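You operate a simulated robot arm through the tools that you are given. There is no shell and no other tool. Be economical: measure what you need, move in short steps, check, and stop when the job is done.

You run a simulated two-armed robot. Do the job below in one go: nothing can be reset, and whatever is moved stays where it is left.

TASK
Take the blue cloth from the service table and lay it out flat on the right half of the bench.
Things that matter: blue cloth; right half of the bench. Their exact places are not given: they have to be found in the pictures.

The check looks at the end state, three seconds after you hand in, the way a careful person would. Anything else that was tipped, shoved, dropped, spilled or broken makes it a failure. Flat cloth is picked up by pressing the open fingertips on it (5 to 10 N) and closing them slowly along it; thin cloth reads only 2 to 8 mm in the jaws.

THE ROBOT
Two 7-joint arms with two-finger parallel grippers on one trunk, on a base that drives. Base frame: it is fixed to the floor where the robot stands at the start and does not move with it; the origin is under the middle of the robot, x ahead of it, y to its left, z up; the surface under the hand at the start is at about z = 0.86. Readings come in m, rad, newtons and seconds.
The left shoulder is at the start at [0.07, 0.163, 1.07], the right one opposite. With the tool pointing down near the work surface each hand reaches from about 0.38 to 0.88 m from the robot's upright axis, wherever it stands, measured 20 degrees to its own side. Places, roughly: right half of the bench [-1.4, 1.3, 0.8]. Payload 3.43 kg a hand.
The tool frame of a hand sits at the grasp point between the pads (the TCP): z along the fingers, y along the line on which they close. The tips reach 0.034 m beyond it. Largest opening 0.128 m; finger width 0.024, thickness 0.012; the body of the gripper, 0.048 by 0.13 m, starts 0.096 m behind the TCP.
Orientation is that of the tool frame in the base frame, as a unit quaternion [x, y, z, w]. With the fingers straight down and closing along the base's y, the tool's x points along the base's -x, its y along +y and its z along -z.

THE INTERFACE
- The arms move only by the tool jog_arm. It takes "left_commands", "right_commands" or both (then of equal length, played together; a hand with none holds still); each is a list of rows, each an object (a shift or turn left out is 0, a gripper value left out holds the last) with "claw": the closure, from 0 (fully open) to 1 (shut); "slide": the shift along the tool's x, y, z in m, a list of three; "angular": the turn, a rotation vector about the tool's x, y, z in rad, a list of three. In form: [{"claw": claw, "slide": [dx, dy, dz], "angular": [wx, wy, wz]}, ...]. A call has 1 to 8 rows; each row shifts and turns the commanded pose from where the row before left it, along the tool's axes as they then stand. Rows are played at 5 a second. More than 0.05 m and 0.15 rad between two rows, or a gripper value outside its range, and nothing of the call is played. A pose out of reach is approached as far as the arm can. The call stops where the force on the tool passes 40 N (or 10 N more than at its start, if that is more) or the arm is blocked; 0.2 s more then pass. Each finger travels about 0.153 m/s and halts on what it meets, pressing with about 23 N; the grip force reading is that of the motor and also rises with nothing between the fingers. The clock runs only during rows and for 0.2 s after the last one: add rows that do not move to give the fingers time. It gives the time, the measured TCP pose, the force on the tool (base axes), the opening and the grip force at its end, in the units of the frame above (readings bear some noise), with the torque about the TCP (base axes, N m) and any sound that the robot's microphone picked up.
- Cameras (640 x 400 px; columns grow to the right, rows downward): "scene" is now at [0.1346, -0.0039, 1.2857]; the picture's right is [-0.03, -1.00, 0.00], its down [-0.65, 0.02, -0.76] and it looks along [0.76, -0.02, -0.65] (base axes); focal length 280 px, centre (320, 200). "left" rides on the left gripper at [0.076, 0.011, -0.16] in its tool frame; the picture's right is [-0.15, 0.99, 0.00], its down [-0.88, -0.13, -0.46] and it looks along [-0.45, -0.07, 0.89] (tool axes); focal length 234 px, centre (320, 200). "right" rides on the right gripper at [0.076, -0.011, -0.16] in its tool frame; the picture's right is [0.15, 0.99, 0.00], its down [-0.88, 0.13, -0.46] and it looks along [-0.45, 0.07, 0.89] (tool axes); focal length 234 px, centre (320, 200).
- capture(camera): a new picture of that camera. It takes no simulated time.
- raise_lower(by): slides the trunk up (or, below 0, down) by that many m; the arms and the scene camera ride with it, the base frame stays. It gives what a move gives, with no picture.
- roll_base(legs): drives the robot by 1 to 6 legs, each [ahead, left, turn to the left] in m, m and rad, along the robot's own axes; the way and the turn of a leg run together, so that a leg with both is an arc; at most 1.5 m and 3.142 rad a leg. The arms and the cameras ride along, it lands a little off, and it stops where it bumps. It gives what a move gives.
- turn_head(pan, tilt): turns the head with the scene camera to pan (to the left, within 1.501 rad either way) and tilt (down, from -0.506 to 1.204), counted from straight ahead of the robot. It gives what a move gives.
- pixel_to_xyz(camera, pixels): for up to 12 pixels [column, row] of the newest picture of that camera ("zoom" is the newest enlarged one), the place [x, y, z] in the base frame of the surface seen there, good to about 0.002 m. It takes no simulated time.
- close_up(camera, box): a new picture of the part [left, top, right, bottom] of that camera's present view, enlarged. It takes no simulated time.
- close_job(): hands the job in; it is judged then, once.

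Work in short steps. Measure before you move; look again where a grasp or a placing could have gone wrong, and mend it. You have 80 turns and 70 pictures in all, those below and enlarged ones among them. Open the grippers and draw the arms clear of the work before you hand the job in, unless the task says otherwise; then end with one line.

The tools are called after "Emit:" as a command line: name --argument value ..., lists and objects as JSON in quotes. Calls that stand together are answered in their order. jog_arm: Moves the arms, as the interface text tells. Its arguments: {"type":"object","properties":{"left_commands":{"type":"array"},"right_commands":{"type":"array"}},"required":[]} The other tools are called the same way: raise_lower (by) slides the trunk up or down; roll_base (legs) drives the base; turn_head (pan, tilt) turns the head that bears the scene camera; capture (camera) takes a picture; pixel_to_xyz (camera, pixels) gives the place of the surface under pixels of a picture; close_up (camera, box) takes an enlarged picture of a part of a camera's view; close_job () hands the job in.

At the start:

```text
t: 0.0
left_tool_pos: [0.468, 0.2314, 1.0517]
left_tcp_rot: [0.0, 1.0, 0.0, 0.0]
left_wrist_force: [-0.9, -0.1, 0.0]
left_ft_torque: [0.02, 0.0, 0.02]
left_finger_gap: 0.1281
left_finger_force: 0.0
right_tool_pos: [0.4019, -0.181, 1.0005]
right_tcp_rot: [0.0, 1.0, 0.0, 0.0]
right_wrist_force: [0.3, -1.4, -0.5]
right_ft_torque: [0.05, 0.01, -0.01]
right_finger_gap: 0.1279
right_finger_force: 0.0
trunk travel left (down, up): [-0.55, 0.39]
robot x, y, heading: [0.0017, -0.002, -0.001]
head pan, tilt: [-0.028, 0.709]
```

scene: 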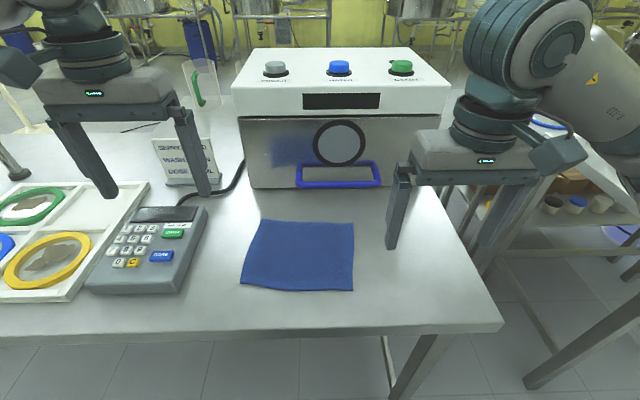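
right: 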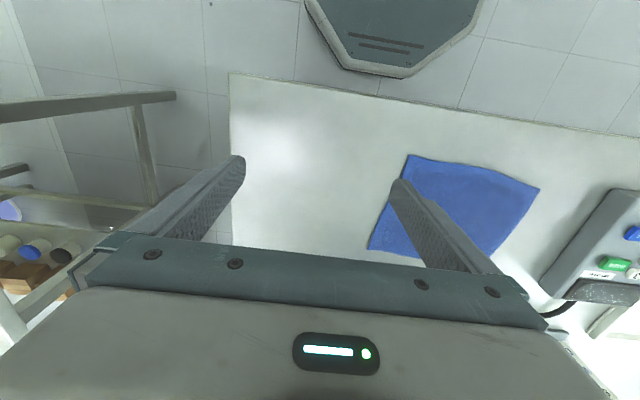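
left: 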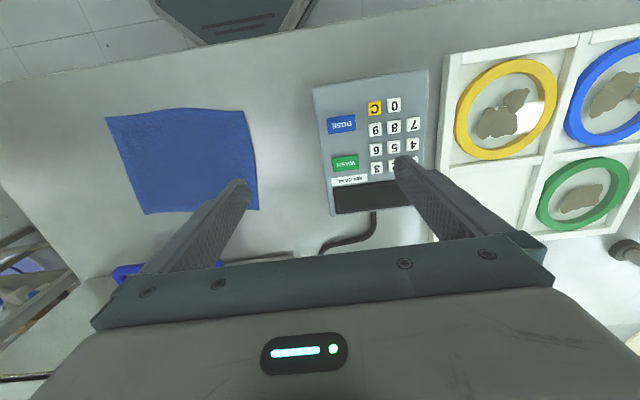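

The scene picture shows a blue cloth at about (298,255) on the table ahead. I measure its corners and edges, and the table edge.

Emit:
pixel_to_xyz --camera "scene" --pixels '[[262, 220], [354, 222], [353, 290], [242, 286], [300, 255], [300, 289], [352, 255], [420, 270], [300, 320], [205, 210], [178, 290], [340, 187]]'

Emit:
turn_head --pan 1.5 --tilt 0.5

Emit:
capture --camera "scene"

```text
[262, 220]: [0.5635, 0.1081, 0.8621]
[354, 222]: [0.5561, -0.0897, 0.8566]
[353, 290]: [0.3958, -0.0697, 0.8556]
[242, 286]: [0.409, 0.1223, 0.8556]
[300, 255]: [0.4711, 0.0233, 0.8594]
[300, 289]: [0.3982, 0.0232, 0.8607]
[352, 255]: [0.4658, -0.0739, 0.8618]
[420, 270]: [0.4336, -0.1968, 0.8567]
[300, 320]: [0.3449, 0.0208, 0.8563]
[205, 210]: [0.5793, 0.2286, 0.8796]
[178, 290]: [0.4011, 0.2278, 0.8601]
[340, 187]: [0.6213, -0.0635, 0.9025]
```

```text
t: 1.6
left_tool_pos: [0.4684, 0.2301, 1.0507]
left_tcp_rot: [-0.001, 1.0, 0.0, 0.0]
left_wrist_force: [0.0, -0.5, 0.4]
left_ft_torque: [0.02, 0.01, 0.03]
left_finger_gap: 0.1279
left_finger_force: 0.0
right_tool_pos: [0.4011, -0.1822, 1.0023]
right_tcp_rot: [0.0, 1.0, 0.001, 0.0]
right_wrist_force: [0.2, 0.7, 0.3]
right_ft_torque: [0.02, -0.01, 0.01]
right_finger_gap: 0.1279
right_finger_force: 0.1
trunk travel left (down, up): [-0.55, 0.39]
robot x, y, heading: [0.0024, -0.0012, 0.0]
head pan, tilt: [1.499, 0.499]
```

```text
66 pictures are left
```

scene: 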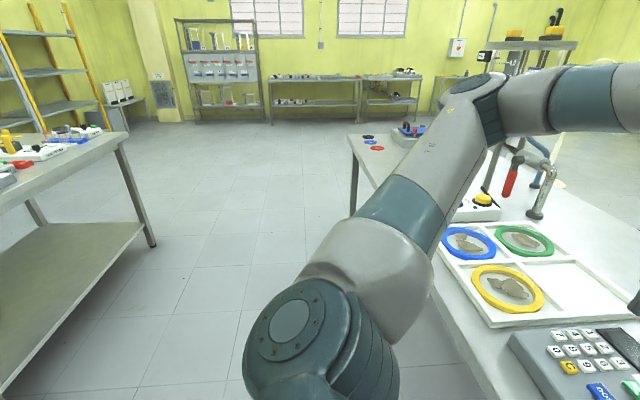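

The cloth is about 0.19 (y) by 0.16 (x) m, with its near edge at x≈0.40; the bench shows to the left rear. I turn both hands by 90° so they close along x, cameras facing outward, to take the near corners side by side.

Emit:
jog_arm --left_commands '[{"angular": [0, 0, 0.1428]}, {"angular": [0, 0, 0.1428]}, {"angular": [0, 0, 0.1428]}, {"angular": [0, 0, 0.1428]}, {"angular": [0, 0, 0.1428]}, {"angular": [0, 0, 0.1428]}, {"angular": [0, 0, 0.1428]}, {"angular": [0, 0, 0.1428]}]' --right_commands '[{"angular": [0, 0, -0.1428]}, {"angular": [0, 0, -0.1428]}, {"angular": [0, 0, -0.1428]}, {"angular": [0, 0, -0.1428]}, {"angular": [0, 0, -0.1428]}, {"angular": [0, 0, -0.1428]}, {"angular": [0, 0, -0.1428]}, {"angular": [0, 0, -0.1428]}]'

Emit:
jog_arm --left_commands '[{"angular": [0, 0, 0.1428], "claw": 0.5}, {"angular": [0, 0, 0.1428]}, {"angular": [0, 0, 0.1428]}, {}]' --right_commands '[{"angular": [0, 0, -0.1428], "claw": 0.5}, {"angular": [0, 0, -0.1428]}, {"angular": [0, 0, -0.1428]}, {}]'

Emit:
turn_head --pan 0 --tilt 0.9

Emit:
capture --camera "scene"

```text
t: 3.4
left_tool_pos: [0.4677, 0.2322, 1.0511]
left_tcp_rot: [0.541, 0.841, 0.001, 0.0]
left_wrist_force: [-0.4, -0.1, -1.0]
left_ft_torque: [-0.01, 0.03, -0.03]
left_finger_gap: 0.128
left_finger_force: 0.2
right_tool_pos: [0.4015, -0.1821, 1.0001]
right_tcp_rot: [-0.542, 0.841, -0.001, 0.0]
right_wrist_force: [0.6, -0.1, -0.7]
right_ft_torque: [0.04, 0.0, 0.03]
right_finger_gap: 0.1279
right_finger_force: 0.0
trunk travel left (down, up): [-0.55, 0.39]
robot x, y, heading: [-0.0015, 0.0016, 0.001]
head pan, tilt: [1.499, 0.499]
```

```text
t: 4.4
left_tool_pos: [0.469, 0.2311, 1.0514]
left_tcp_rot: [0.707, 0.707, 0.0, 0.0]
left_wrist_force: [0.9, -0.9, -0.1]
left_ft_torque: [0.02, -0.03, 0.03]
left_finger_gap: 0.064
left_finger_force: 0.0
right_tool_pos: [0.4015, -0.1828, 0.9997]
right_tcp_rot: [-0.707, 0.707, -0.001, 0.0]
right_wrist_force: [-0.2, 0.6, -0.5]
right_ft_torque: [0.01, 0.0, -0.02]
right_finger_gap: 0.0641
right_finger_force: 0.1
trunk travel left (down, up): [-0.55, 0.39]
robot x, y, heading: [0.0006, -0.0039, 0.0]
head pan, tilt: [1.499, 0.499]
```

```text
t: 6.0
left_tool_pos: [0.468, 0.2314, 1.0518]
left_tcp_rot: [0.706, 0.708, -0.001, 0.0]
left_wrist_force: [0.6, -0.6, -0.1]
left_ft_torque: [0.01, 0.0, 0.02]
left_finger_gap: 0.0639
left_finger_force: 0.2
right_tool_pos: [0.4024, -0.1837, 1.0005]
right_tcp_rot: [0.707, -0.707, 0.0, 0.0]
right_wrist_force: [-0.6, 0.7, -0.2]
right_ft_torque: [-0.01, 0.0, 0.01]
right_finger_gap: 0.0642
right_finger_force: 0.1
trunk travel left (down, up): [-0.55, 0.39]
robot x, y, heading: [-0.001, -0.0009, 0.005]
head pan, tilt: [0.0, 0.901]
```

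```text
65 pictures are left
```

scene: 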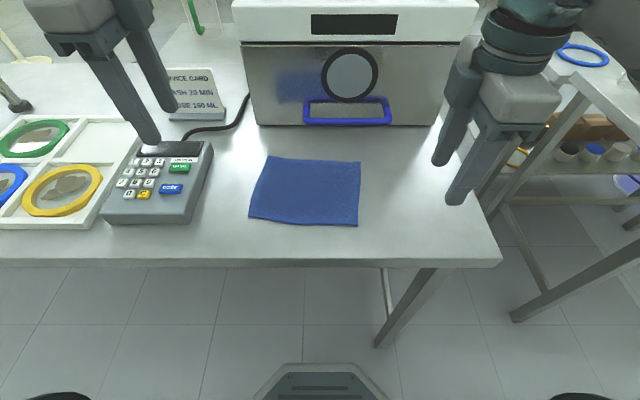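

Both hands now close along x. I move them above the near corners: left to (0.442, 0.10), right to (0.430, -0.05), with a gap of about 30 mm, tips about 3 cm above the cloth.

Emit:
jog_arm --left_commands '[{"slide": [-0.044, -0.009, 0], "claw": 0.766}, {"slide": [-0.044, -0.009, 0]}, {"slide": [-0.043, -0.008, 0]}, {"slide": [0, 0, 0.044]}, {"slide": [0, 0, 0.044]}, {"slide": [0, 0, 0.044]}, {}]' --right_commands '[{"slide": [-0.044, -0.009, 0], "claw": 0.766}, {"slide": [-0.044, -0.009, 0]}, {"slide": [-0.044, -0.01, 0]}, {"slide": [0, 0, 0.04]}, {"slide": [0, 0, 0.04]}, {}, {}]'

Emit:
capture --camera "scene"

Emit:
capture --camera "left"

Emit:
capture --camera "right"

```text
t: 7.6
left_tool_pos: [0.4419, 0.0995, 0.9181]
left_tcp_rot: [0.707, 0.707, 0.0, 0.001]
left_wrist_force: [0.6, 0.8, 0.7]
left_ft_torque: [0.0, 0.0, 0.02]
left_finger_gap: 0.0298
left_finger_force: 0.1
right_tool_pos: [0.4288, -0.0506, 0.9192]
right_tcp_rot: [0.707, -0.707, 0.0, 0.0]
right_wrist_force: [0.2, 0.2, 0.1]
right_ft_torque: [0.03, 0.0, -0.02]
right_finger_gap: 0.0298
right_finger_force: 0.0
trunk travel left (down, up): [-0.55, 0.39]
robot x, y, heading: [0.001, -0.0004, -0.003]
head pan, tilt: [0.0, 0.901]
```

```text
64 pictures are left
```

scene: 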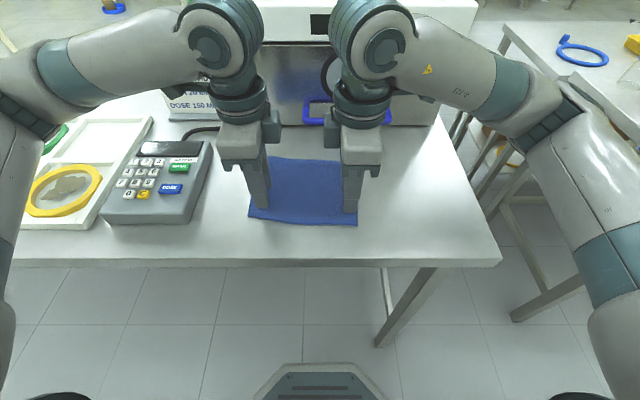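

```text
63 pictures are left
```

left: 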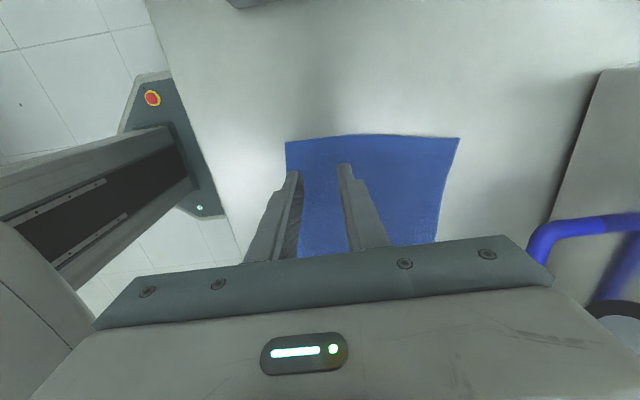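

```text
62 pictures are left
```

right: 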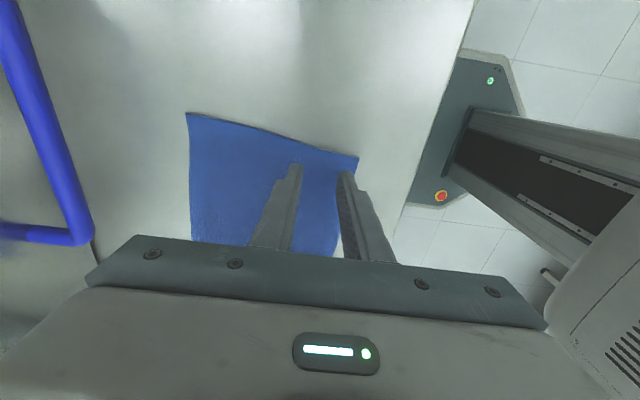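

The fingers sit over the near edge of the cloth (outer fingers right at the edge). I shift both 4 mm inward and descend to just above contact.

Emit:
jog_arm --left_commands '[{"slide": [0, 0.005, 0.012]}, {"slide": [0, 0, 0.01]}, {"slide": [0, 0, 0.003]}, {}]' --right_commands '[{"slide": [0, -0.005, 0.012]}, {"slide": [0, 0, 0.01]}, {"slide": [0, 0, 0.004]}, {}]'

```text
t: 8.6
left_tool_pos: [0.4473, 0.0995, 0.8961]
left_tcp_rot: [0.706, 0.708, 0.001, 0.003]
left_wrist_force: [6.1, 1.2, 30.0]
left_ft_torque: [0.13, 0.02, -0.05]
left_finger_gap: 0.0294
left_finger_force: 0.1
right_tool_pos: [0.4338, -0.0508, 0.8968]
right_tcp_rot: [-0.707, 0.707, 0.0, 0.003]
right_wrist_force: [3.9, -0.5, 16.0]
right_ft_torque: [-0.02, -0.08, -0.01]
right_finger_gap: 0.0296
right_finger_force: 0.0
trunk travel left (down, up): [-0.55, 0.39]
robot x, y, heading: [0.0044, 0.0014, 0.002]
head pan, tilt: [0.0, 0.901]
```

Contact already: left 30 N, right 16 N. I back off slightly to get 5–10 N.

Emit:
jog_arm --left_commands '[{"slide": [0, 0, -0.0018]}, {}]' --right_commands '[{"slide": [0, 0, -0.0008]}, {}]'

```text
t: 9.2
left_tool_pos: [0.4466, 0.1001, 0.8971]
left_tcp_rot: [0.706, 0.708, 0.001, 0.0]
left_wrist_force: [4.8, 0.4, 24.3]
left_ft_torque: [0.05, -0.08, 0.02]
left_finger_gap: 0.0295
left_finger_force: 0.0
right_tool_pos: [0.4334, -0.0513, 0.8961]
right_tcp_rot: [-0.707, 0.707, 0.0, 0.002]
right_wrist_force: [3.4, -1.2, 19.9]
right_ft_torque: [-0.02, -0.11, 0.02]
right_finger_gap: 0.0297
right_finger_force: 0.0
trunk travel left (down, up): [-0.55, 0.39]
robot x, y, heading: [0.0033, -0.0019, 0.001]
head pan, tilt: [0.0, 0.901]
```

Still too hard; I back off further in small steps.

Emit:
jog_arm --left_commands '[{"slide": [0, 0, -0.004]}, {}, {}]' --right_commands '[{"slide": [0, 0, -0.003]}, {}, {}]'

```text
t: 10.0
left_tool_pos: [0.4458, 0.0992, 0.899]
left_tcp_rot: [0.706, 0.708, 0.0, 0.0]
left_wrist_force: [-0.1, 0.5, 0.0]
left_ft_torque: [-0.01, 0.01, -0.03]
left_finger_gap: 0.0298
left_finger_force: 0.1
right_tool_pos: [0.4347, -0.0504, 0.8984]
right_tcp_rot: [0.707, -0.707, 0.0, -0.001]
right_wrist_force: [0.0, -0.1, 2.7]
right_ft_torque: [-0.02, 0.0, 0.0]
right_finger_gap: 0.0299
right_finger_force: 0.0
trunk travel left (down, up): [-0.55, 0.39]
robot x, y, heading: [0.0015, 0.0005, -0.001]
head pan, tilt: [0.0, 0.901]
```

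Just at contact. I press down about 1 mm.

Emit:
jog_arm --left_commands '[{"slide": [0, 0, 0.0016]}, {}, {}]' --right_commands '[{"slide": [0, 0, 0.0008]}, {}, {}]'

```text
t: 10.8
left_tool_pos: [0.4459, 0.1001, 0.8984]
left_tcp_rot: [0.707, 0.708, 0.0, 0.0]
left_wrist_force: [-0.4, 0.9, 2.1]
left_ft_torque: [0.02, 0.02, 0.02]
left_finger_gap: 0.0301
left_finger_force: 0.0
right_tool_pos: [0.4337, -0.0504, 0.8982]
right_tcp_rot: [0.707, -0.707, 0.0, 0.0]
right_wrist_force: [-1.5, -0.8, 2.4]
right_ft_torque: [-0.02, 0.02, -0.02]
right_finger_gap: 0.03
right_finger_force: 0.1
trunk travel left (down, up): [-0.55, 0.39]
robot x, y, heading: [-0.0028, 0.0035, 0.006]
head pan, tilt: [0.0, 0.901]
```

Forces are about 2 N; I add another millimetre on both.

Emit:
jog_arm --left_commands '[{"slide": [0, 0, 0.001]}, {}, {}]' --right_commands '[{"slide": [0, 0, 0.001]}, {}, {}]'

```text
t: 11.6
left_tool_pos: [0.4467, 0.0997, 0.8973]
left_tcp_rot: [0.706, 0.708, 0.0, 0.001]
left_wrist_force: [0.8, 0.4, 4.7]
left_ft_torque: [0.04, -0.01, 0.01]
left_finger_gap: 0.03
left_finger_force: 0.0
right_tool_pos: [0.434, -0.049, 0.8977]
right_tcp_rot: [-0.707, 0.707, -0.001, 0.0]
right_wrist_force: [-1.0, 0.1, 10.1]
right_ft_torque: [-0.01, 0.01, 0.01]
right_finger_gap: 0.0299
right_finger_force: 0.1
trunk travel left (down, up): [-0.55, 0.39]
robot x, y, heading: [-0.0013, -0.0011, 0.001]
head pan, tilt: [0.0, 0.901]
```

Left 5 N, right 10 N: in range. I nudge the left 0.4 mm more and close both slowly.

Emit:
jog_arm --left_commands '[{"slide": [0, 0, 0.0004], "claw": 0.79}, {"claw": 0.82}, {"claw": 0.85}, {"claw": 0.88}, {"claw": 0.91}, {"claw": 0.94}, {"claw": 0.97}, {"claw": 1.0}]' --right_commands '[{"slide": [0, 0, -0.0003], "claw": 0.79}, {"claw": 0.82}, {"claw": 0.85}, {"claw": 0.88}, {"claw": 0.91}, {"claw": 0.94}, {"claw": 0.97}, {"claw": 1.0}]'

Emit:
capture --camera "left"

Emit:
capture --camera "right"

```text
t: 13.4
left_tool_pos: [0.4457, 0.0997, 0.8973]
left_tcp_rot: [0.707, 0.707, 0.0, 0.001]
left_wrist_force: [0.6, -0.8, 7.3]
left_ft_torque: [-0.01, 0.03, 0.01]
left_finger_gap: 0.0042
left_finger_force: 22.8
right_tool_pos: [0.4341, -0.0504, 0.8974]
right_tcp_rot: [0.707, -0.707, -0.001, 0.0]
right_wrist_force: [-0.4, 0.5, 7.0]
right_ft_torque: [-0.02, -0.01, -0.04]
right_finger_gap: 0.0044
right_finger_force: 22.9
trunk travel left (down, up): [-0.55, 0.39]
robot x, y, heading: [-0.0003, -0.002, -0.003]
head pan, tilt: [0.0, 0.901]
```

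```text
61 pictures are left
```

left: 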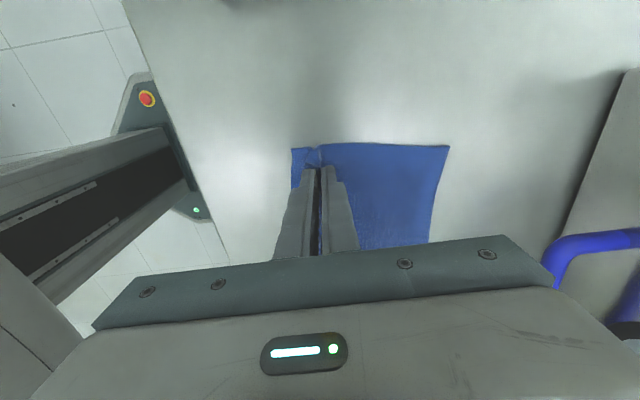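

```text
60 pictures are left
```

right: 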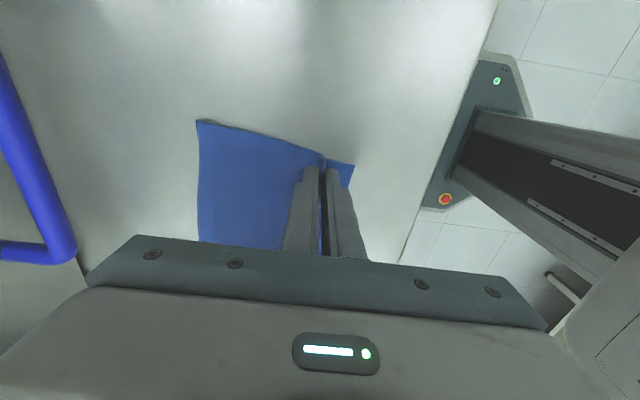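

Both jaws hold cloth (gap about 4 mm). I lift both straight up together.

Emit:
jog_arm --left_commands '[{"slide": [0, 0, -0.02]}, {"slide": [0, 0, -0.04]}, {"slide": [0, 0, -0.04]}, {"slide": [0, 0, -0.04]}, {"slide": [0, 0, -0.04]}, {"slide": [0, 0, -0.04]}, {"slide": [0, 0, -0.04]}, {}]' --right_commands '[{"slide": [0, 0, -0.02]}, {"slide": [0, 0, -0.04]}, {"slide": [0, 0, -0.04]}, {"slide": [0, 0, -0.04]}, {"slide": [0, 0, -0.04]}, {"slide": [0, 0, -0.04]}, {"slide": [0, 0, -0.04]}, {}]'

Emit:
capture --camera "scene"

```text
t: 15.2
left_tool_pos: [0.4476, 0.0989, 1.1568]
left_tcp_rot: [0.706, 0.708, 0.0, 0.0]
left_wrist_force: [1.0, 0.0, 0.1]
left_ft_torque: [0.0, 0.02, 0.04]
left_finger_gap: 0.0039
left_finger_force: 22.6
right_tool_pos: [0.4362, -0.0508, 1.1559]
right_tcp_rot: [0.707, -0.707, 0.0, 0.001]
right_wrist_force: [-0.3, -0.3, 0.7]
right_ft_torque: [-0.04, 0.01, -0.02]
right_finger_gap: 0.004
right_finger_force: 23.3
trunk travel left (down, up): [-0.55, 0.39]
robot x, y, heading: [-0.0017, -0.0018, 0.005]
head pan, tilt: [0.0, 0.901]
```

```text
59 pictures are left
```

scene: 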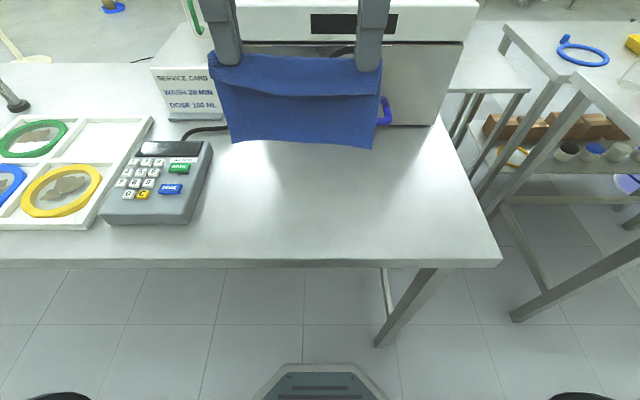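

The cloth hangs well from both hands. I now look to the left rear for the bench and the free floor.

Emit:
turn_head --pan 1.5 --tilt 0.4

Emit:
capture --camera "scene"

Emit:
turn_head --pan -1.5 --tilt 0.4

Emit:
capture --camera "scene"

```text
t: 16.8
left_tool_pos: [0.4461, 0.0986, 1.1573]
left_tcp_rot: [0.707, 0.707, 0.0, -0.001]
left_wrist_force: [-0.5, -0.7, 0.6]
left_ft_torque: [-0.01, 0.0, 0.0]
left_finger_gap: 0.0038
left_finger_force: 23.0
right_tool_pos: [0.4342, -0.0506, 1.1561]
right_tcp_rot: [0.708, -0.707, 0.0, 0.001]
right_wrist_force: [-0.8, -0.7, -0.1]
right_ft_torque: [0.0, -0.03, 0.02]
right_finger_gap: 0.0043
right_finger_force: 22.9
trunk travel left (down, up): [-0.55, 0.39]
robot x, y, heading: [-0.0006, -0.0004, 0.001]
head pan, tilt: [1.499, 0.4]
```

```text
58 pictures are left
```

scene: 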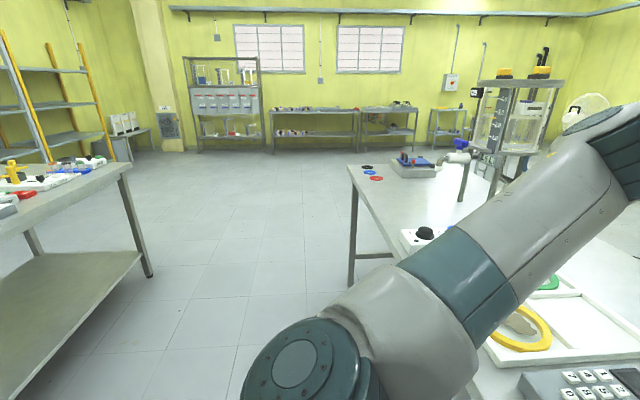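

```text
t: 19.4
left_tool_pos: [0.4458, 0.0995, 1.1583]
left_tcp_rot: [0.707, 0.707, 0.001, -0.001]
left_wrist_force: [-0.4, -0.3, -0.3]
left_ft_torque: [-0.04, -0.01, 0.0]
left_finger_gap: 0.0043
left_finger_force: 23.4
right_tool_pos: [0.4347, -0.0499, 1.1572]
right_tcp_rot: [-0.707, 0.707, 0.0, 0.0]
right_wrist_force: [-0.2, 0.4, 1.0]
right_ft_torque: [0.02, -0.01, 0.02]
right_finger_gap: 0.0041
right_finger_force: 22.9
trunk travel left (down, up): [-0.55, 0.39]
robot x, y, heading: [0.0017, -0.0014, -0.0]
head pan, tilt: [-1.499, 0.4]
```

```text
57 pictures are left
```

scene: 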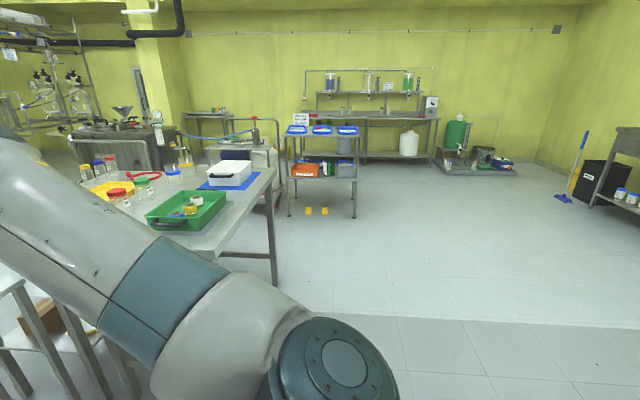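

The bench's near edge runs along y at about x≈-1.08 with its end near y≈1.7, so its right half (facing it) is around y≈1.3. I back away, slide left, then turn to face it.

Emit:
roll_base --legs '[[-0.4, 0, 0], [0, 0.65, 0], [0, 0.6, 0], [0, 0, 1.57], [0, 0, 1.57]]'

Emit:
turn_head --pan 0 --tilt 0.6

Emit:
capture --camera "scene"

```text
t: 35.8
left_tool_pos: [-0.8562, 1.1464, 1.1571]
left_tcp_rot: [0.712, -0.702, 0.0, 0.0]
left_wrist_force: [-0.8, 0.5, -0.1]
left_ft_torque: [0.02, 0.01, -0.13]
left_finger_gap: 0.004
left_finger_force: 23.2
right_tool_pos: [-0.8465, 1.2962, 1.1558]
right_tcp_rot: [0.703, 0.711, 0.001, 0.0]
right_wrist_force: [0.5, 0.1, -0.6]
right_ft_torque: [-0.02, 0.0, -0.09]
right_finger_gap: 0.0037
right_finger_force: 23.2
trunk travel left (down, up): [-0.55, 0.39]
robot x, y, heading: [-0.4116, 1.2519, -3.125]
head pan, tilt: [-1.499, 0.4]
```

```text
t: 37.4
left_tool_pos: [-0.8554, 1.1454, 1.1573]
left_tcp_rot: [0.712, -0.702, 0.0, 0.001]
left_wrist_force: [0.4, 0.7, 0.1]
left_ft_torque: [-0.01, -0.03, -0.06]
left_finger_gap: 0.0041
left_finger_force: 23.0
right_tool_pos: [-0.8472, 1.2946, 1.1576]
right_tcp_rot: [0.703, 0.711, 0.0, 0.001]
right_wrist_force: [0.7, 0.0, 0.2]
right_ft_torque: [-0.04, 0.0, -0.07]
right_finger_gap: 0.0036
right_finger_force: 23.4
trunk travel left (down, up): [-0.55, 0.39]
robot x, y, heading: [-0.4115, 1.2535, -3.129]
head pan, tilt: [0.0, 0.6]
```

```text
56 pictures are left
```

scene: 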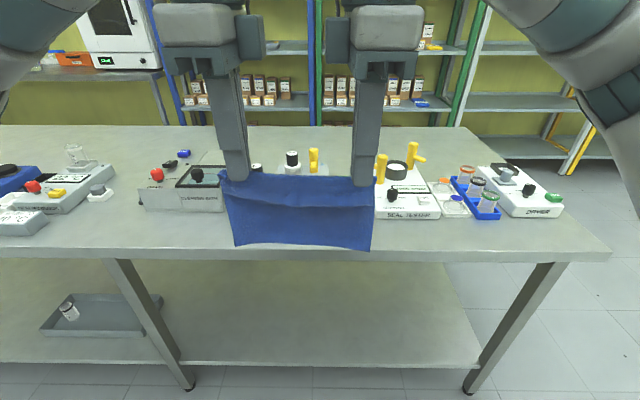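

I'm facing the bench; devices stand on it, with a free strip at the front. I measure the front edge, device fronts and bench ends.

Emit:
pixel_to_xyz --camera "scene" --pixels '[[605, 250], [465, 130], [440, 250], [200, 250], [10, 250], [410, 218], [500, 218], [180, 210], [410, 235], [200, 230], [440, 217], [300, 172]]'

Emit:
turn_head --pan 0.7 --tilt 0.5

Emit:
capture --camera "scene"

```text
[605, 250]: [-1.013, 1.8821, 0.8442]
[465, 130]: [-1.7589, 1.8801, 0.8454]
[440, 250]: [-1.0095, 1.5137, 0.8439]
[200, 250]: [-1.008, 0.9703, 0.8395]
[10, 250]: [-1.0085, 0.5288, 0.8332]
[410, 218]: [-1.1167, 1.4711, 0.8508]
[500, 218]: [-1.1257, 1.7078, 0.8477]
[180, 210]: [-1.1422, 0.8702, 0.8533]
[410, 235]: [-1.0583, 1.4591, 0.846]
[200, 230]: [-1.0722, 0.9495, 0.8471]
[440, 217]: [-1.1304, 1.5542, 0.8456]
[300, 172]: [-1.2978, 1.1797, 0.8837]
```

```text
t: 38.5
left_tool_pos: [-0.8562, 1.1458, 1.1579]
left_tcp_rot: [0.712, -0.702, 0.001, 0.0]
left_wrist_force: [-0.7, 0.1, 0.7]
left_ft_torque: [0.01, -0.01, -0.09]
left_finger_gap: 0.0041
left_finger_force: 22.8
right_tool_pos: [-0.8456, 1.2946, 1.1562]
right_tcp_rot: [0.703, 0.712, 0.0, 0.0]
right_wrist_force: [-1.5, -0.2, 0.1]
right_ft_torque: [0.01, 0.0, -0.07]
right_finger_gap: 0.0035
right_finger_force: 22.8
trunk travel left (down, up): [-0.55, 0.39]
robot x, y, heading: [-0.4134, 1.2525, -3.13]
head pan, tilt: [0.7, 0.499]
```

```text
55 pictures are left
```

scene: 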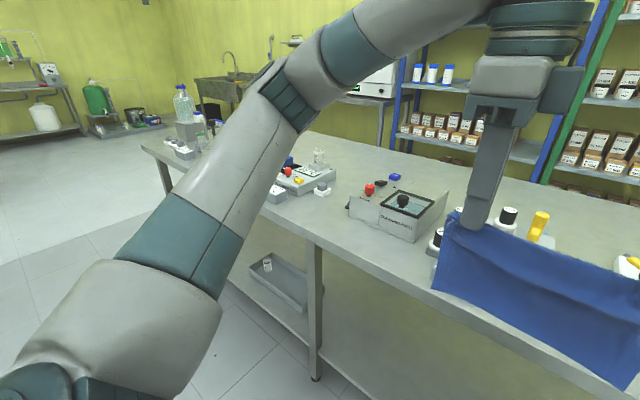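

The bench top is at z≈0.846, x from -1.01 to -1.76, its right end at y=1.88. The cloth hides the area around y≈1.2, so I shift the robot to the right (toward +y) and look back there.

Emit:
roll_base --legs '[[0, -0.4, 0]]'

Emit:
turn_head --pan 0.55 --tilt 0.6

Emit:
capture --camera "scene"

```text
t: 40.9
left_tool_pos: [-0.8614, 1.5427, 1.1569]
left_tcp_rot: [0.713, -0.701, 0.0, 0.0]
left_wrist_force: [-0.9, 1.3, -0.3]
left_ft_torque: [-0.01, 0.01, -0.03]
left_finger_gap: 0.0039
left_finger_force: 23.3
right_tool_pos: [-0.8516, 1.6923, 1.1563]
right_tcp_rot: [0.702, 0.712, 0.0, 0.0]
right_wrist_force: [-0.2, 0.0, 0.4]
right_ft_torque: [-0.02, 0.01, -0.08]
right_finger_gap: 0.0036
right_finger_force: 23.2
trunk travel left (down, up): [-0.55, 0.39]
robot x, y, heading: [-0.4157, 1.6519, -3.128]
head pan, tilt: [0.7, 0.499]
```

```text
t: 41.6
left_tool_pos: [-0.86, 1.5434, 1.1577]
left_tcp_rot: [0.713, -0.702, 0.0, 0.0]
left_wrist_force: [0.2, 0.1, 0.1]
left_ft_torque: [0.02, -0.01, -0.09]
left_finger_gap: 0.0038
left_finger_force: 23.3
right_tool_pos: [-0.8516, 1.6916, 1.1565]
right_tcp_rot: [0.702, 0.712, -0.001, 0.0]
right_wrist_force: [1.3, -0.5, -0.1]
right_ft_torque: [-0.01, 0.04, -0.09]
right_finger_gap: 0.0036
right_finger_force: 23.0
trunk travel left (down, up): [-0.55, 0.39]
robot x, y, heading: [-0.4162, 1.6521, -3.124]
head pan, tilt: [0.55, 0.6]
```

```text
54 pictures are left
```

scene: 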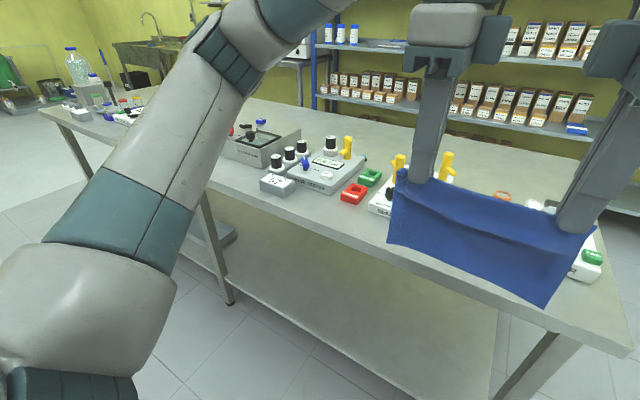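

The front is crowded. I raise the trunk for a view from above to find a free patch large enough.

Emit:
raise_lower --by 0.38

Emit:
turn_head --pan 0.55 --tilt 0.8

Emit:
capture --camera "scene"

Emit:
turn_head --pan 0 --tilt 0.8

Emit:
capture --camera "scene"

```text
t: 45.3
left_tool_pos: [-0.8603, 1.5429, 1.5363]
left_tcp_rot: [0.713, -0.701, 0.0, 0.0]
left_wrist_force: [0.9, -0.1, -0.3]
left_ft_torque: [0.0, 0.0, -0.05]
left_finger_gap: 0.0041
left_finger_force: 23.2
right_tool_pos: [-0.8528, 1.6924, 1.536]
right_tcp_rot: [0.702, 0.712, 0.001, 0.0]
right_wrist_force: [0.3, -0.4, -0.1]
right_ft_torque: [-0.02, -0.01, -0.09]
right_finger_gap: 0.0036
right_finger_force: 23.0
trunk travel left (down, up): [-0.93, 0.01]
robot x, y, heading: [-0.4176, 1.6436, -3.128]
head pan, tilt: [0.55, 0.6]
```

```text
t: 46.0
left_tool_pos: [-0.8616, 1.5431, 1.5387]
left_tcp_rot: [0.713, -0.702, 0.0, -0.001]
left_wrist_force: [-0.7, -0.1, -1.1]
left_ft_torque: [0.0, 0.0, -0.07]
left_finger_gap: 0.0041
left_finger_force: 23.3
right_tool_pos: [-0.8519, 1.6933, 1.5371]
right_tcp_rot: [0.702, 0.712, 0.001, 0.0]
right_wrist_force: [-0.2, 0.4, 0.1]
right_ft_torque: [0.0, 0.0, -0.1]
right_finger_gap: 0.0037
right_finger_force: 23.2
trunk travel left (down, up): [-0.93, 0.01]
robot x, y, heading: [-0.4171, 1.6504, -3.13]
head pan, tilt: [0.55, 0.799]
```

```text
53 pictures are left
```

scene: 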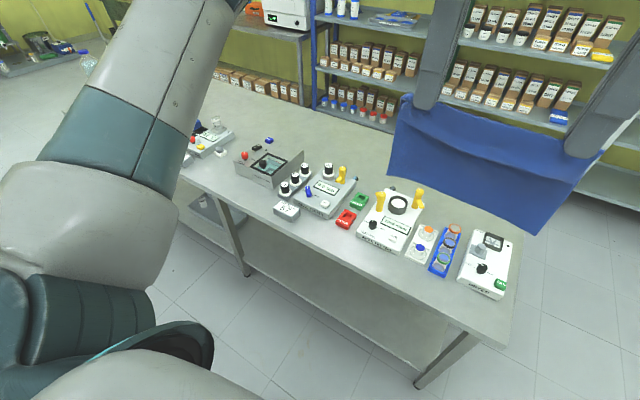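

```text
t: 47.0
left_tool_pos: [-0.8608, 1.5425, 1.5379]
left_tcp_rot: [0.713, -0.701, 0.0, 0.0]
left_wrist_force: [-0.1, 0.6, 0.0]
left_ft_torque: [0.02, 0.02, -0.09]
left_finger_gap: 0.0038
left_finger_force: 23.1
right_tool_pos: [-0.8526, 1.6925, 1.5363]
right_tcp_rot: [0.702, 0.712, 0.0, 0.0]
right_wrist_force: [0.1, -0.4, -0.7]
right_ft_torque: [-0.05, -0.04, -0.08]
right_finger_gap: 0.0039
right_finger_force: 22.9
trunk travel left (down, up): [-0.93, 0.01]
robot x, y, heading: [-0.419, 1.646, -3.125]
head pan, tilt: [0.0, 0.799]
```

```text
52 pictures are left
```

scene: 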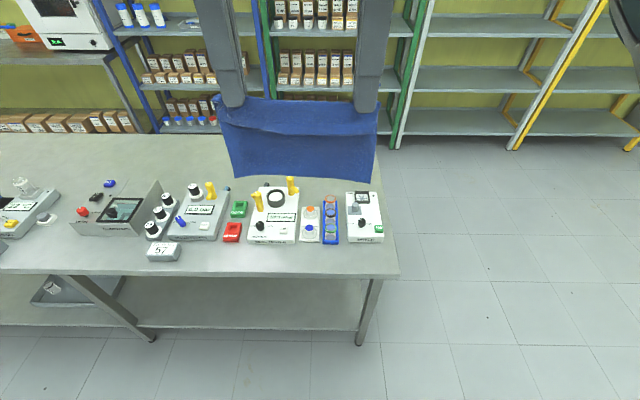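

Behind the devices the rear strip of the bench is free (rows 130–185). I measure its extent, device backs and heights, and the shelf behind.

Emit:
pixel_to_xyz --camera "scene" --pixels '[[376, 192], [360, 191], [290, 180], [256, 193], [211, 186], [240, 202], [190, 140], [220, 160], [155, 183], [386, 145], [395, 270], [262, 118]]'

Emit:
close_up --camera "scene" --box '[60, 120, 420, 280]'

```text
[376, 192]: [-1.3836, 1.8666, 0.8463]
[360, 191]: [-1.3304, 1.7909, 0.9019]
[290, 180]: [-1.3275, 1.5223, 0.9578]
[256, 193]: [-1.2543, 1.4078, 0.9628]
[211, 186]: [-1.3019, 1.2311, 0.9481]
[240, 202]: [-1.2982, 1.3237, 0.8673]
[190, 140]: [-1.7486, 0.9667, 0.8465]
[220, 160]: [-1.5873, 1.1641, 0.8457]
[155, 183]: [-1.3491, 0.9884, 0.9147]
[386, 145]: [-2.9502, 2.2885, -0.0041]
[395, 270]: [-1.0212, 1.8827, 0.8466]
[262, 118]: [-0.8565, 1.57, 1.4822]
```

```text
1.78 times, centred on (240, 200) of scene
```

zoom: 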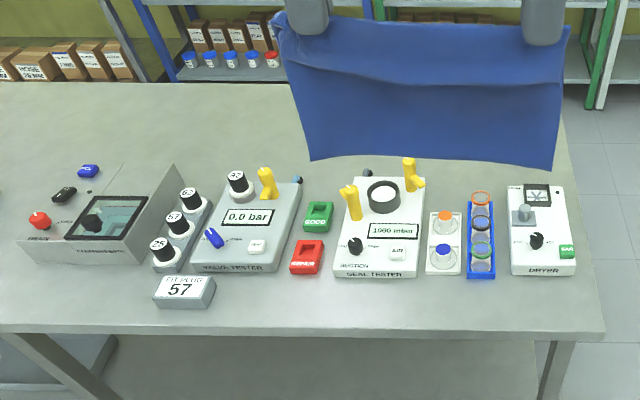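

The strip x≈-1.38…-1.75 is clear along the bench's rear right. Coming in from the right end of the bench gives the best reach, so I measure the floor and shelf clearances there.

Emit:
pixel_to_xyz --camera "scene" --pixels '[[400, 90], [392, 148], [515, 148], [560, 130], [470, 120], [500, 250], [630, 150], [420, 170]]'

Emit:
turn_head --pan -0.9 --tilt 0.6

Emit:
capture --camera "scene"

```text
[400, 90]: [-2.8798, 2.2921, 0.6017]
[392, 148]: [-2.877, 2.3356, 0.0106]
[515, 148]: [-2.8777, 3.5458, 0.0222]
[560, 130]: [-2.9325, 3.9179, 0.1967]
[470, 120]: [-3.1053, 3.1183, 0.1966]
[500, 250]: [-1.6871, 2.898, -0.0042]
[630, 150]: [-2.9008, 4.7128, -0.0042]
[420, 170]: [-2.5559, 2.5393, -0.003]
```

```text
t: 48.2
left_tool_pos: [-0.8619, 1.5429, 1.5375]
left_tcp_rot: [0.713, -0.701, 0.0, 0.0]
left_wrist_force: [-0.1, -0.2, -0.1]
left_ft_torque: [0.0, 0.01, -0.08]
left_finger_gap: 0.004
left_finger_force: 23.3
right_tool_pos: [-0.8518, 1.6917, 1.5363]
right_tcp_rot: [0.702, 0.712, 0.0, 0.0]
right_wrist_force: [-0.4, -0.5, -0.5]
right_ft_torque: [0.0, 0.03, -0.05]
right_finger_gap: 0.0037
right_finger_force: 22.8
trunk travel left (down, up): [-0.93, 0.01]
robot x, y, heading: [-0.4195, 1.6456, -3.125]
head pan, tilt: [-0.901, 0.6]
```

```text
50 pictures are left
```

scene: 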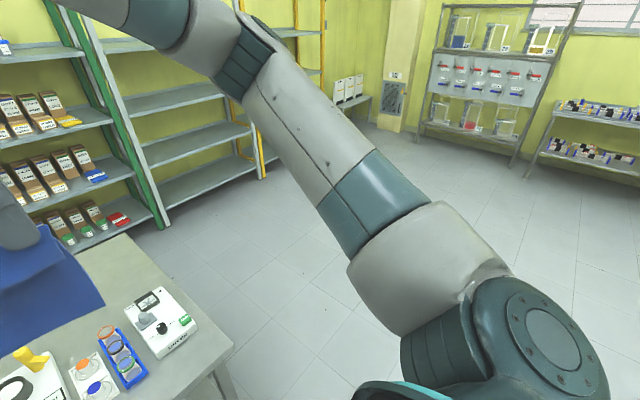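

The floor is clear (shelf at x=-2.88). I drive around to the right end of the bench and turn to face -y along the rear strip.

Emit:
roll_base --legs '[[0, -0.8, 0], [1.15, 0, 0], [0, 0, 1.555]]'

Emit:
turn_head --pan 0 --tilt 0.8

Emit:
capture --camera "scene"

```text
t: 61.8
left_tool_pos: [-1.4783, 1.976, 1.5382]
left_tcp_rot: [1.0, 0.007, 0.0, 0.0]
left_wrist_force: [-0.9, 1.1, -0.7]
left_ft_torque: [0.01, 0.04, -0.03]
left_finger_gap: 0.004
left_finger_force: 22.8
right_tool_pos: [-1.6266, 1.985, 1.5368]
right_tcp_rot: [-0.007, 1.0, 0.0, 0.0]
right_wrist_force: [0.8, -0.3, -0.3]
right_ft_torque: [0.01, -0.06, -0.12]
right_finger_gap: 0.0036
right_finger_force: 23.2
trunk travel left (down, up): [-0.93, 0.01]
robot x, y, heading: [-1.582, 2.4185, -1.556]
head pan, tilt: [-0.901, 0.6]
```

```text
t: 63.0
left_tool_pos: [-1.4775, 1.9751, 1.5384]
left_tcp_rot: [1.0, 0.007, 0.0, 0.0]
left_wrist_force: [-1.3, 0.2, -0.3]
left_ft_torque: [0.02, 0.03, -0.06]
left_finger_gap: 0.0039
left_finger_force: 22.9
right_tool_pos: [-1.628, 1.9843, 1.5373]
right_tcp_rot: [-0.007, 1.0, 0.0, 0.0]
right_wrist_force: [0.4, 0.0, -0.5]
right_ft_torque: [-0.03, -0.05, -0.06]
right_finger_gap: 0.0036
right_finger_force: 23.0
trunk travel left (down, up): [-0.93, 0.01]
robot x, y, heading: [-1.5785, 2.4204, -1.556]
head pan, tilt: [0.0, 0.799]
```

```text
49 pictures are left
```

scene: 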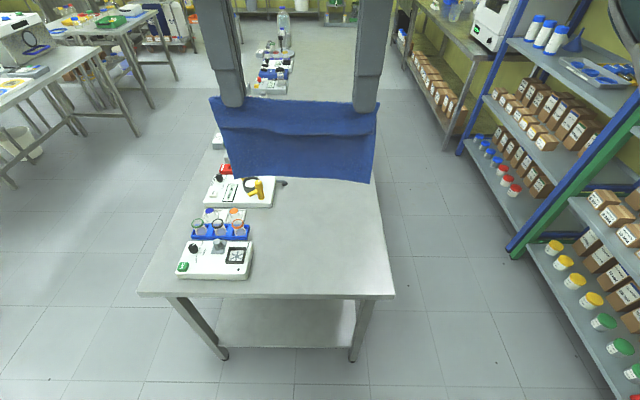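

The rear strip in front of me is clear. I drive 0.15 m closer and lower the trunk part way.

Emit:
roll_base --legs '[[0.15, 0, 0]]'

Emit:
raise_lower --by -0.2

Emit:
jog_arm --left_commands '[{"slide": [0, 0.03, 0]}, {"slide": [0, 0.04, 0]}, {"slide": [0, 0.04, 0]}, {"slide": [0, 0.04, 0]}, {"slide": [0, 0.04, 0]}, {"slide": [0, 0.04, 0]}, {"slide": [0, 0.04, 0]}, {"slide": [0, 0.03, 0]}]' --right_commands '[{"slide": [0, -0.03, 0]}, {"slide": [0, -0.04, 0]}, {"slide": [0, -0.04, 0]}, {"slide": [0, -0.04, 0]}, {"slide": [0, -0.04, 0]}, {"slide": [0, -0.04, 0]}, {"slide": [0, -0.04, 0]}, {"slide": [0, -0.03, 0]}]'

Emit:
capture --camera "scene"

```text
t: 64.3
left_tool_pos: [-1.4762, 1.8293, 1.5388]
left_tcp_rot: [1.0, 0.008, 0.0, 0.002]
left_wrist_force: [-0.6, -0.1, 1.3]
left_ft_torque: [-0.02, -0.04, -0.07]
left_finger_gap: 0.0035
left_finger_force: 22.8
right_tool_pos: [-1.6249, 1.8386, 1.5381]
right_tcp_rot: [-0.007, 1.0, -0.001, 0.0]
right_wrist_force: [1.9, 1.3, -0.7]
right_ft_torque: [-0.04, -0.03, -0.09]
right_finger_gap: 0.0038
right_finger_force: 23.3
trunk travel left (down, up): [-0.93, 0.01]
robot x, y, heading: [-1.5776, 2.2705, -1.559]
head pan, tilt: [0.0, 0.799]
```

```text
t: 66.5
left_tool_pos: [-1.4755, 1.8261, 1.3387]
left_tcp_rot: [1.0, 0.008, 0.0, 0.0]
left_wrist_force: [-0.5, 0.3, 0.5]
left_ft_torque: [0.0, 0.01, -0.05]
left_finger_gap: 0.0036
left_finger_force: 23.0
right_tool_pos: [-1.6248, 1.8359, 1.3367]
right_tcp_rot: [-0.007, 1.0, 0.0, 0.0]
right_wrist_force: [1.0, 0.4, 0.1]
right_ft_torque: [-0.03, -0.04, -0.12]
right_finger_gap: 0.0036
right_finger_force: 23.3
trunk travel left (down, up): [-0.73, 0.21]
robot x, y, heading: [-1.58, 2.2741, -1.559]
head pan, tilt: [0.0, 0.799]
```

```text
t: 67.7
left_tool_pos: [-1.4777, 1.6588, 1.3359]
left_tcp_rot: [1.0, 0.001, -0.002, -0.004]
left_wrist_force: [-12.1, 16.4, -3.5]
left_ft_torque: [0.59, 0.51, 0.17]
left_finger_gap: 0.0027
left_finger_force: 22.5
right_tool_pos: [-1.5978, 1.8047, 1.3004]
right_tcp_rot: [-0.002, 1.0, -0.004, 0.006]
right_wrist_force: [12.0, -15.6, 3.5]
right_ft_torque: [-0.5, -0.47, -0.22]
right_finger_gap: 0.0042
right_finger_force: 23.7
right hand out of reach, approached as far as the arm can: row 1, 2, 3, 4, 5
trunk travel left (down, up): [-0.73, 0.21]
robot x, y, heading: [-1.58, 2.2688, -1.553]
head pan, tilt: [0.0, 0.799]
stopped in row 5 (right hand): the force on the tool passed its limit at 43 N (the readings are from after the stop); the commanded pose is now the measured one
```

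```text
48 pictures are left
```

scene: 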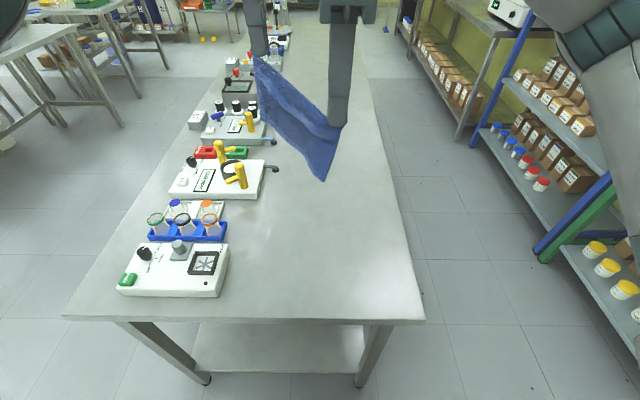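

The right arm hit a reach limit at this height and the cloth is stretched, both grips still holding. I bring the left hand back level with the right to relieve it, in small steps.

Emit:
jog_arm --left_commands '[{"slide": [0, -0.035, 0.006]}, {"slide": [0, -0.035, 0.01]}, {"slide": [0, -0.035, 0.01]}, {"slide": [0, -0.03, 0.01]}, {}]'

Emit:
capture --camera "scene"

```text
t: 68.8
left_tool_pos: [-1.4781, 1.7929, 1.3018]
left_tcp_rot: [1.0, 0.003, -0.001, -0.003]
left_wrist_force: [-0.3, -1.1, -0.8]
left_ft_torque: [0.03, -0.03, 0.0]
left_finger_gap: 0.002
left_finger_force: 22.8
right_tool_pos: [-1.5983, 1.8062, 1.2994]
right_tcp_rot: [-0.003, 1.0, -0.003, 0.003]
right_wrist_force: [-0.1, 0.3, -0.2]
right_ft_torque: [0.02, 0.01, 0.02]
right_finger_gap: 0.0032
right_finger_force: 22.7
trunk travel left (down, up): [-0.73, 0.21]
robot x, y, heading: [-1.5827, 2.2709, -1.55]
head pan, tilt: [0.0, 0.799]
```

```text
47 pictures are left
```

scene: 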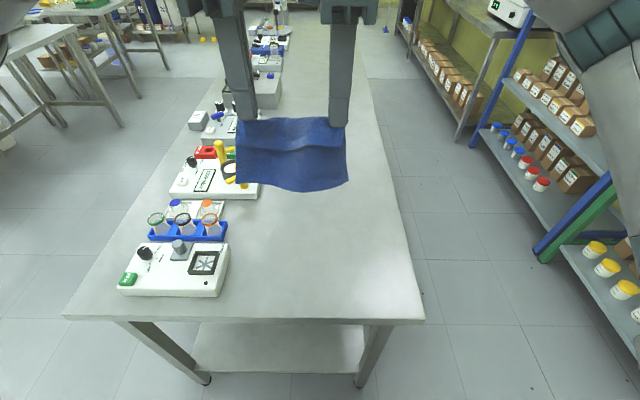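

The cloth hangs again, but the left gap reads 2 mm; I zoom in to see how it is held.

Emit:
close_up --camera "scene" --box '[210, 70, 370, 210]'

Emit:
capture --camera "left"

Emit:
capture --camera "right"

```text
2.86 times, centred on (290, 140) of scene
```

zoom: 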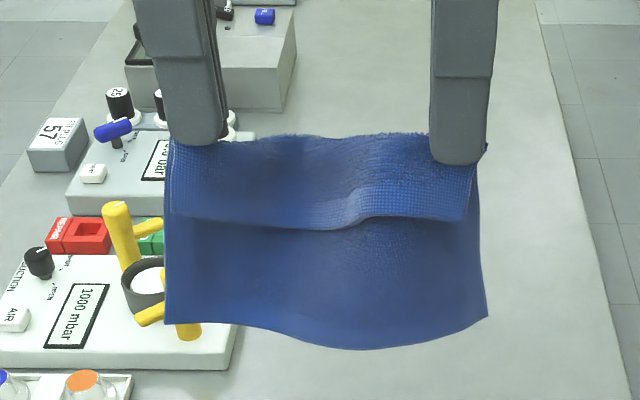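

```text
45 pictures are left
```

left: 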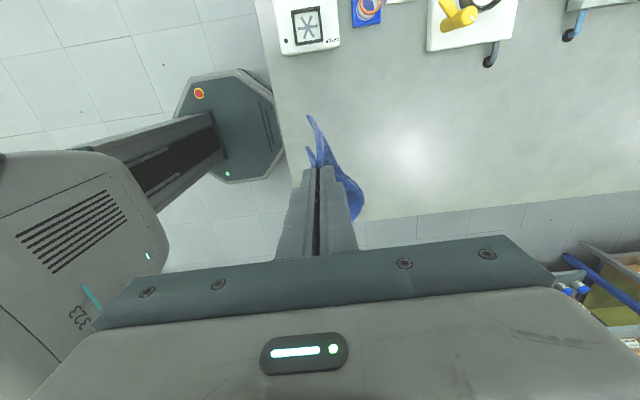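

```text
44 pictures are left
```

right: 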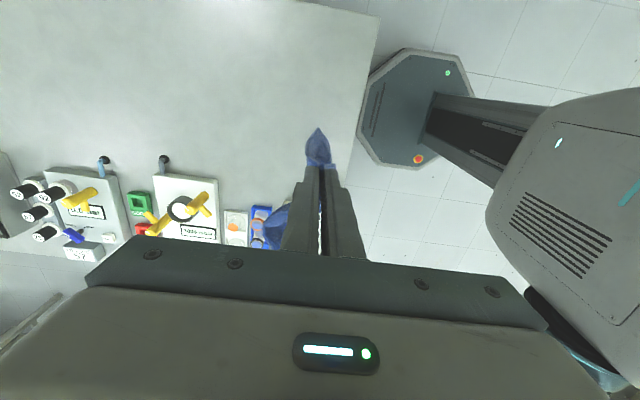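

The cloth slipped in the jaws so it now hangs folded, with a strip of about 45 mm on my side. I'll lay it down on the bench, then regrasp its free edge. First I lower both hands together, which gives more reach.

Emit:
jog_arm --left_commands '[{"slide": [0, 0, 0.03]}, {"slide": [0, 0, 0.03]}, {"slide": [0, 0, 0.03]}, {"slide": [0, 0, 0.03]}, {"slide": [0, 0, 0.03]}, {"slide": [0, 0, 0.03]}, {}]' --right_commands '[{"slide": [0, 0, 0.03]}, {"slide": [0, 0, 0.03]}, {"slide": [0, 0, 0.03]}, {"slide": [0, 0, 0.03]}, {"slide": [0, 0, 0.03]}, {"slide": [0, 0, 0.03]}, {}]'

```text
t: 70.5
left_tool_pos: [-1.4783, 1.7954, 1.1208]
left_tcp_rot: [1.0, 0.004, -0.003, -0.002]
left_wrist_force: [1.1, 0.7, -1.0]
left_ft_torque: [0.02, 0.01, 0.03]
left_finger_gap: 0.002
left_finger_force: 22.8
right_tool_pos: [-1.597, 1.8066, 1.1191]
right_tcp_rot: [-0.003, 1.0, -0.003, 0.003]
right_wrist_force: [-0.1, 0.3, -1.0]
right_ft_torque: [-0.01, -0.02, 0.0]
right_finger_gap: 0.0032
right_finger_force: 22.8
trunk travel left (down, up): [-0.73, 0.21]
robot x, y, heading: [-1.5749, 2.2708, -1.555]
head pan, tilt: [0.0, 0.799]
```

Both follow well. I now test reach by moving both 0.1 m toward -y.

Emit:
jog_arm --left_commands '[{"slide": [0, 0.025, 0]}, {"slide": [0, 0.025, 0]}, {"slide": [0, 0.025, 0]}, {"slide": [0, 0.025, 0]}, {}]' --right_commands '[{"slide": [0.005, -0.025, 0]}, {"slide": [0.005, -0.025, 0]}, {"slide": [0, -0.025, 0]}, {"slide": [0, -0.025, 0]}, {}]'

Emit:
capture --camera "scene"

```text
t: 71.7
left_tool_pos: [-1.4761, 1.695, 1.1213]
left_tcp_rot: [1.0, 0.004, -0.001, -0.003]
left_wrist_force: [-0.1, -0.5, -0.2]
left_ft_torque: [-0.01, 0.03, -0.01]
left_finger_gap: 0.0019
left_finger_force: 23.5
right_tool_pos: [-1.5998, 1.7911, 1.1203]
right_tcp_rot: [-0.003, 1.0, -0.002, 0.002]
right_wrist_force: [0.6, 0.2, -0.4]
right_ft_torque: [-0.02, 0.0, -0.02]
right_finger_gap: 0.0036
right_finger_force: 23.2
right hand out of reach, approached as far as the arm can: row 1, 2, 3, 4
trunk travel left (down, up): [-0.73, 0.21]
robot x, y, heading: [-1.5814, 2.2714, -1.563]
head pan, tilt: [0.0, 0.799]
```

```text
43 pictures are left
```

scene: 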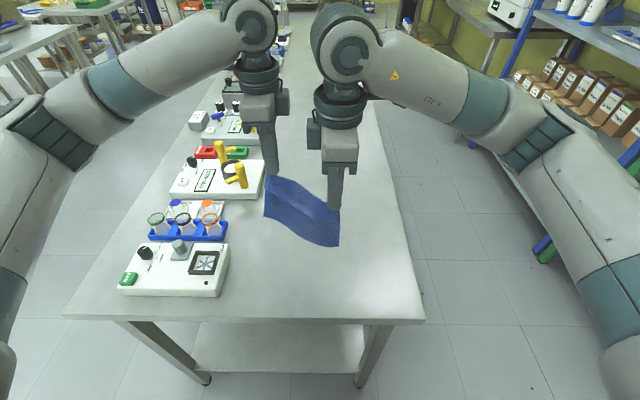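

The right arm stops at about 0.48 m, apparently a wrist limit from the 90° turn. I turn the right hand back by 0.45 rad, which should free its reach.

Emit:
jog_arm --right_commands '[{"angular": [0, 0, 0.11]}, {"angular": [0, 0, 0.11]}, {"angular": [0, 0, 0.11]}, {"angular": [0, 0, 0.12]}, {}]'

```text
t: 72.8
left_tool_pos: [-1.4768, 1.6949, 1.1201]
left_tcp_rot: [1.0, 0.004, -0.001, -0.003]
left_wrist_force: [0.1, -0.1, 0.2]
left_ft_torque: [0.02, 0.03, 0.03]
left_finger_gap: 0.0021
left_finger_force: 23.2
right_tool_pos: [-1.5999, 1.7893, 1.1191]
right_tcp_rot: [0.221, 0.975, -0.002, 0.002]
right_wrist_force: [0.2, -0.2, 0.1]
right_ft_torque: [0.01, -0.01, 0.06]
right_finger_gap: 0.0031
right_finger_force: 22.5
trunk travel left (down, up): [-0.73, 0.21]
robot x, y, heading: [-1.5821, 2.2713, -1.558]
head pan, tilt: [0.0, 0.799]
```

Now I move the right hand 0.09 m along -y to line it up with the left.

Emit:
jog_arm --right_commands '[{"slide": [-0.0097, -0.0203, 0]}, {"slide": [-0.0097, -0.0203, 0]}, {"slide": [-0.0097, -0.0203, 0]}, {"slide": [-0.0097, -0.0203, 0]}, {}]'

```text
t: 74.0
left_tool_pos: [-1.4762, 1.6943, 1.1214]
left_tcp_rot: [1.0, 0.004, -0.001, -0.002]
left_wrist_force: [-0.2, 0.8, 0.2]
left_ft_torque: [0.0, -0.01, 0.0]
left_finger_gap: 0.0021
left_finger_force: 22.7
right_tool_pos: [-1.5995, 1.6997, 1.1208]
right_tcp_rot: [0.22, 0.976, -0.002, 0.004]
right_wrist_force: [0.2, -0.2, 0.2]
right_ft_torque: [0.0, -0.01, 0.09]
right_finger_gap: 0.0034
right_finger_force: 22.7
trunk travel left (down, up): [-0.73, 0.21]
robot x, y, heading: [-1.5784, 2.268, -1.559]
head pan, tilt: [0.0, 0.799]
```

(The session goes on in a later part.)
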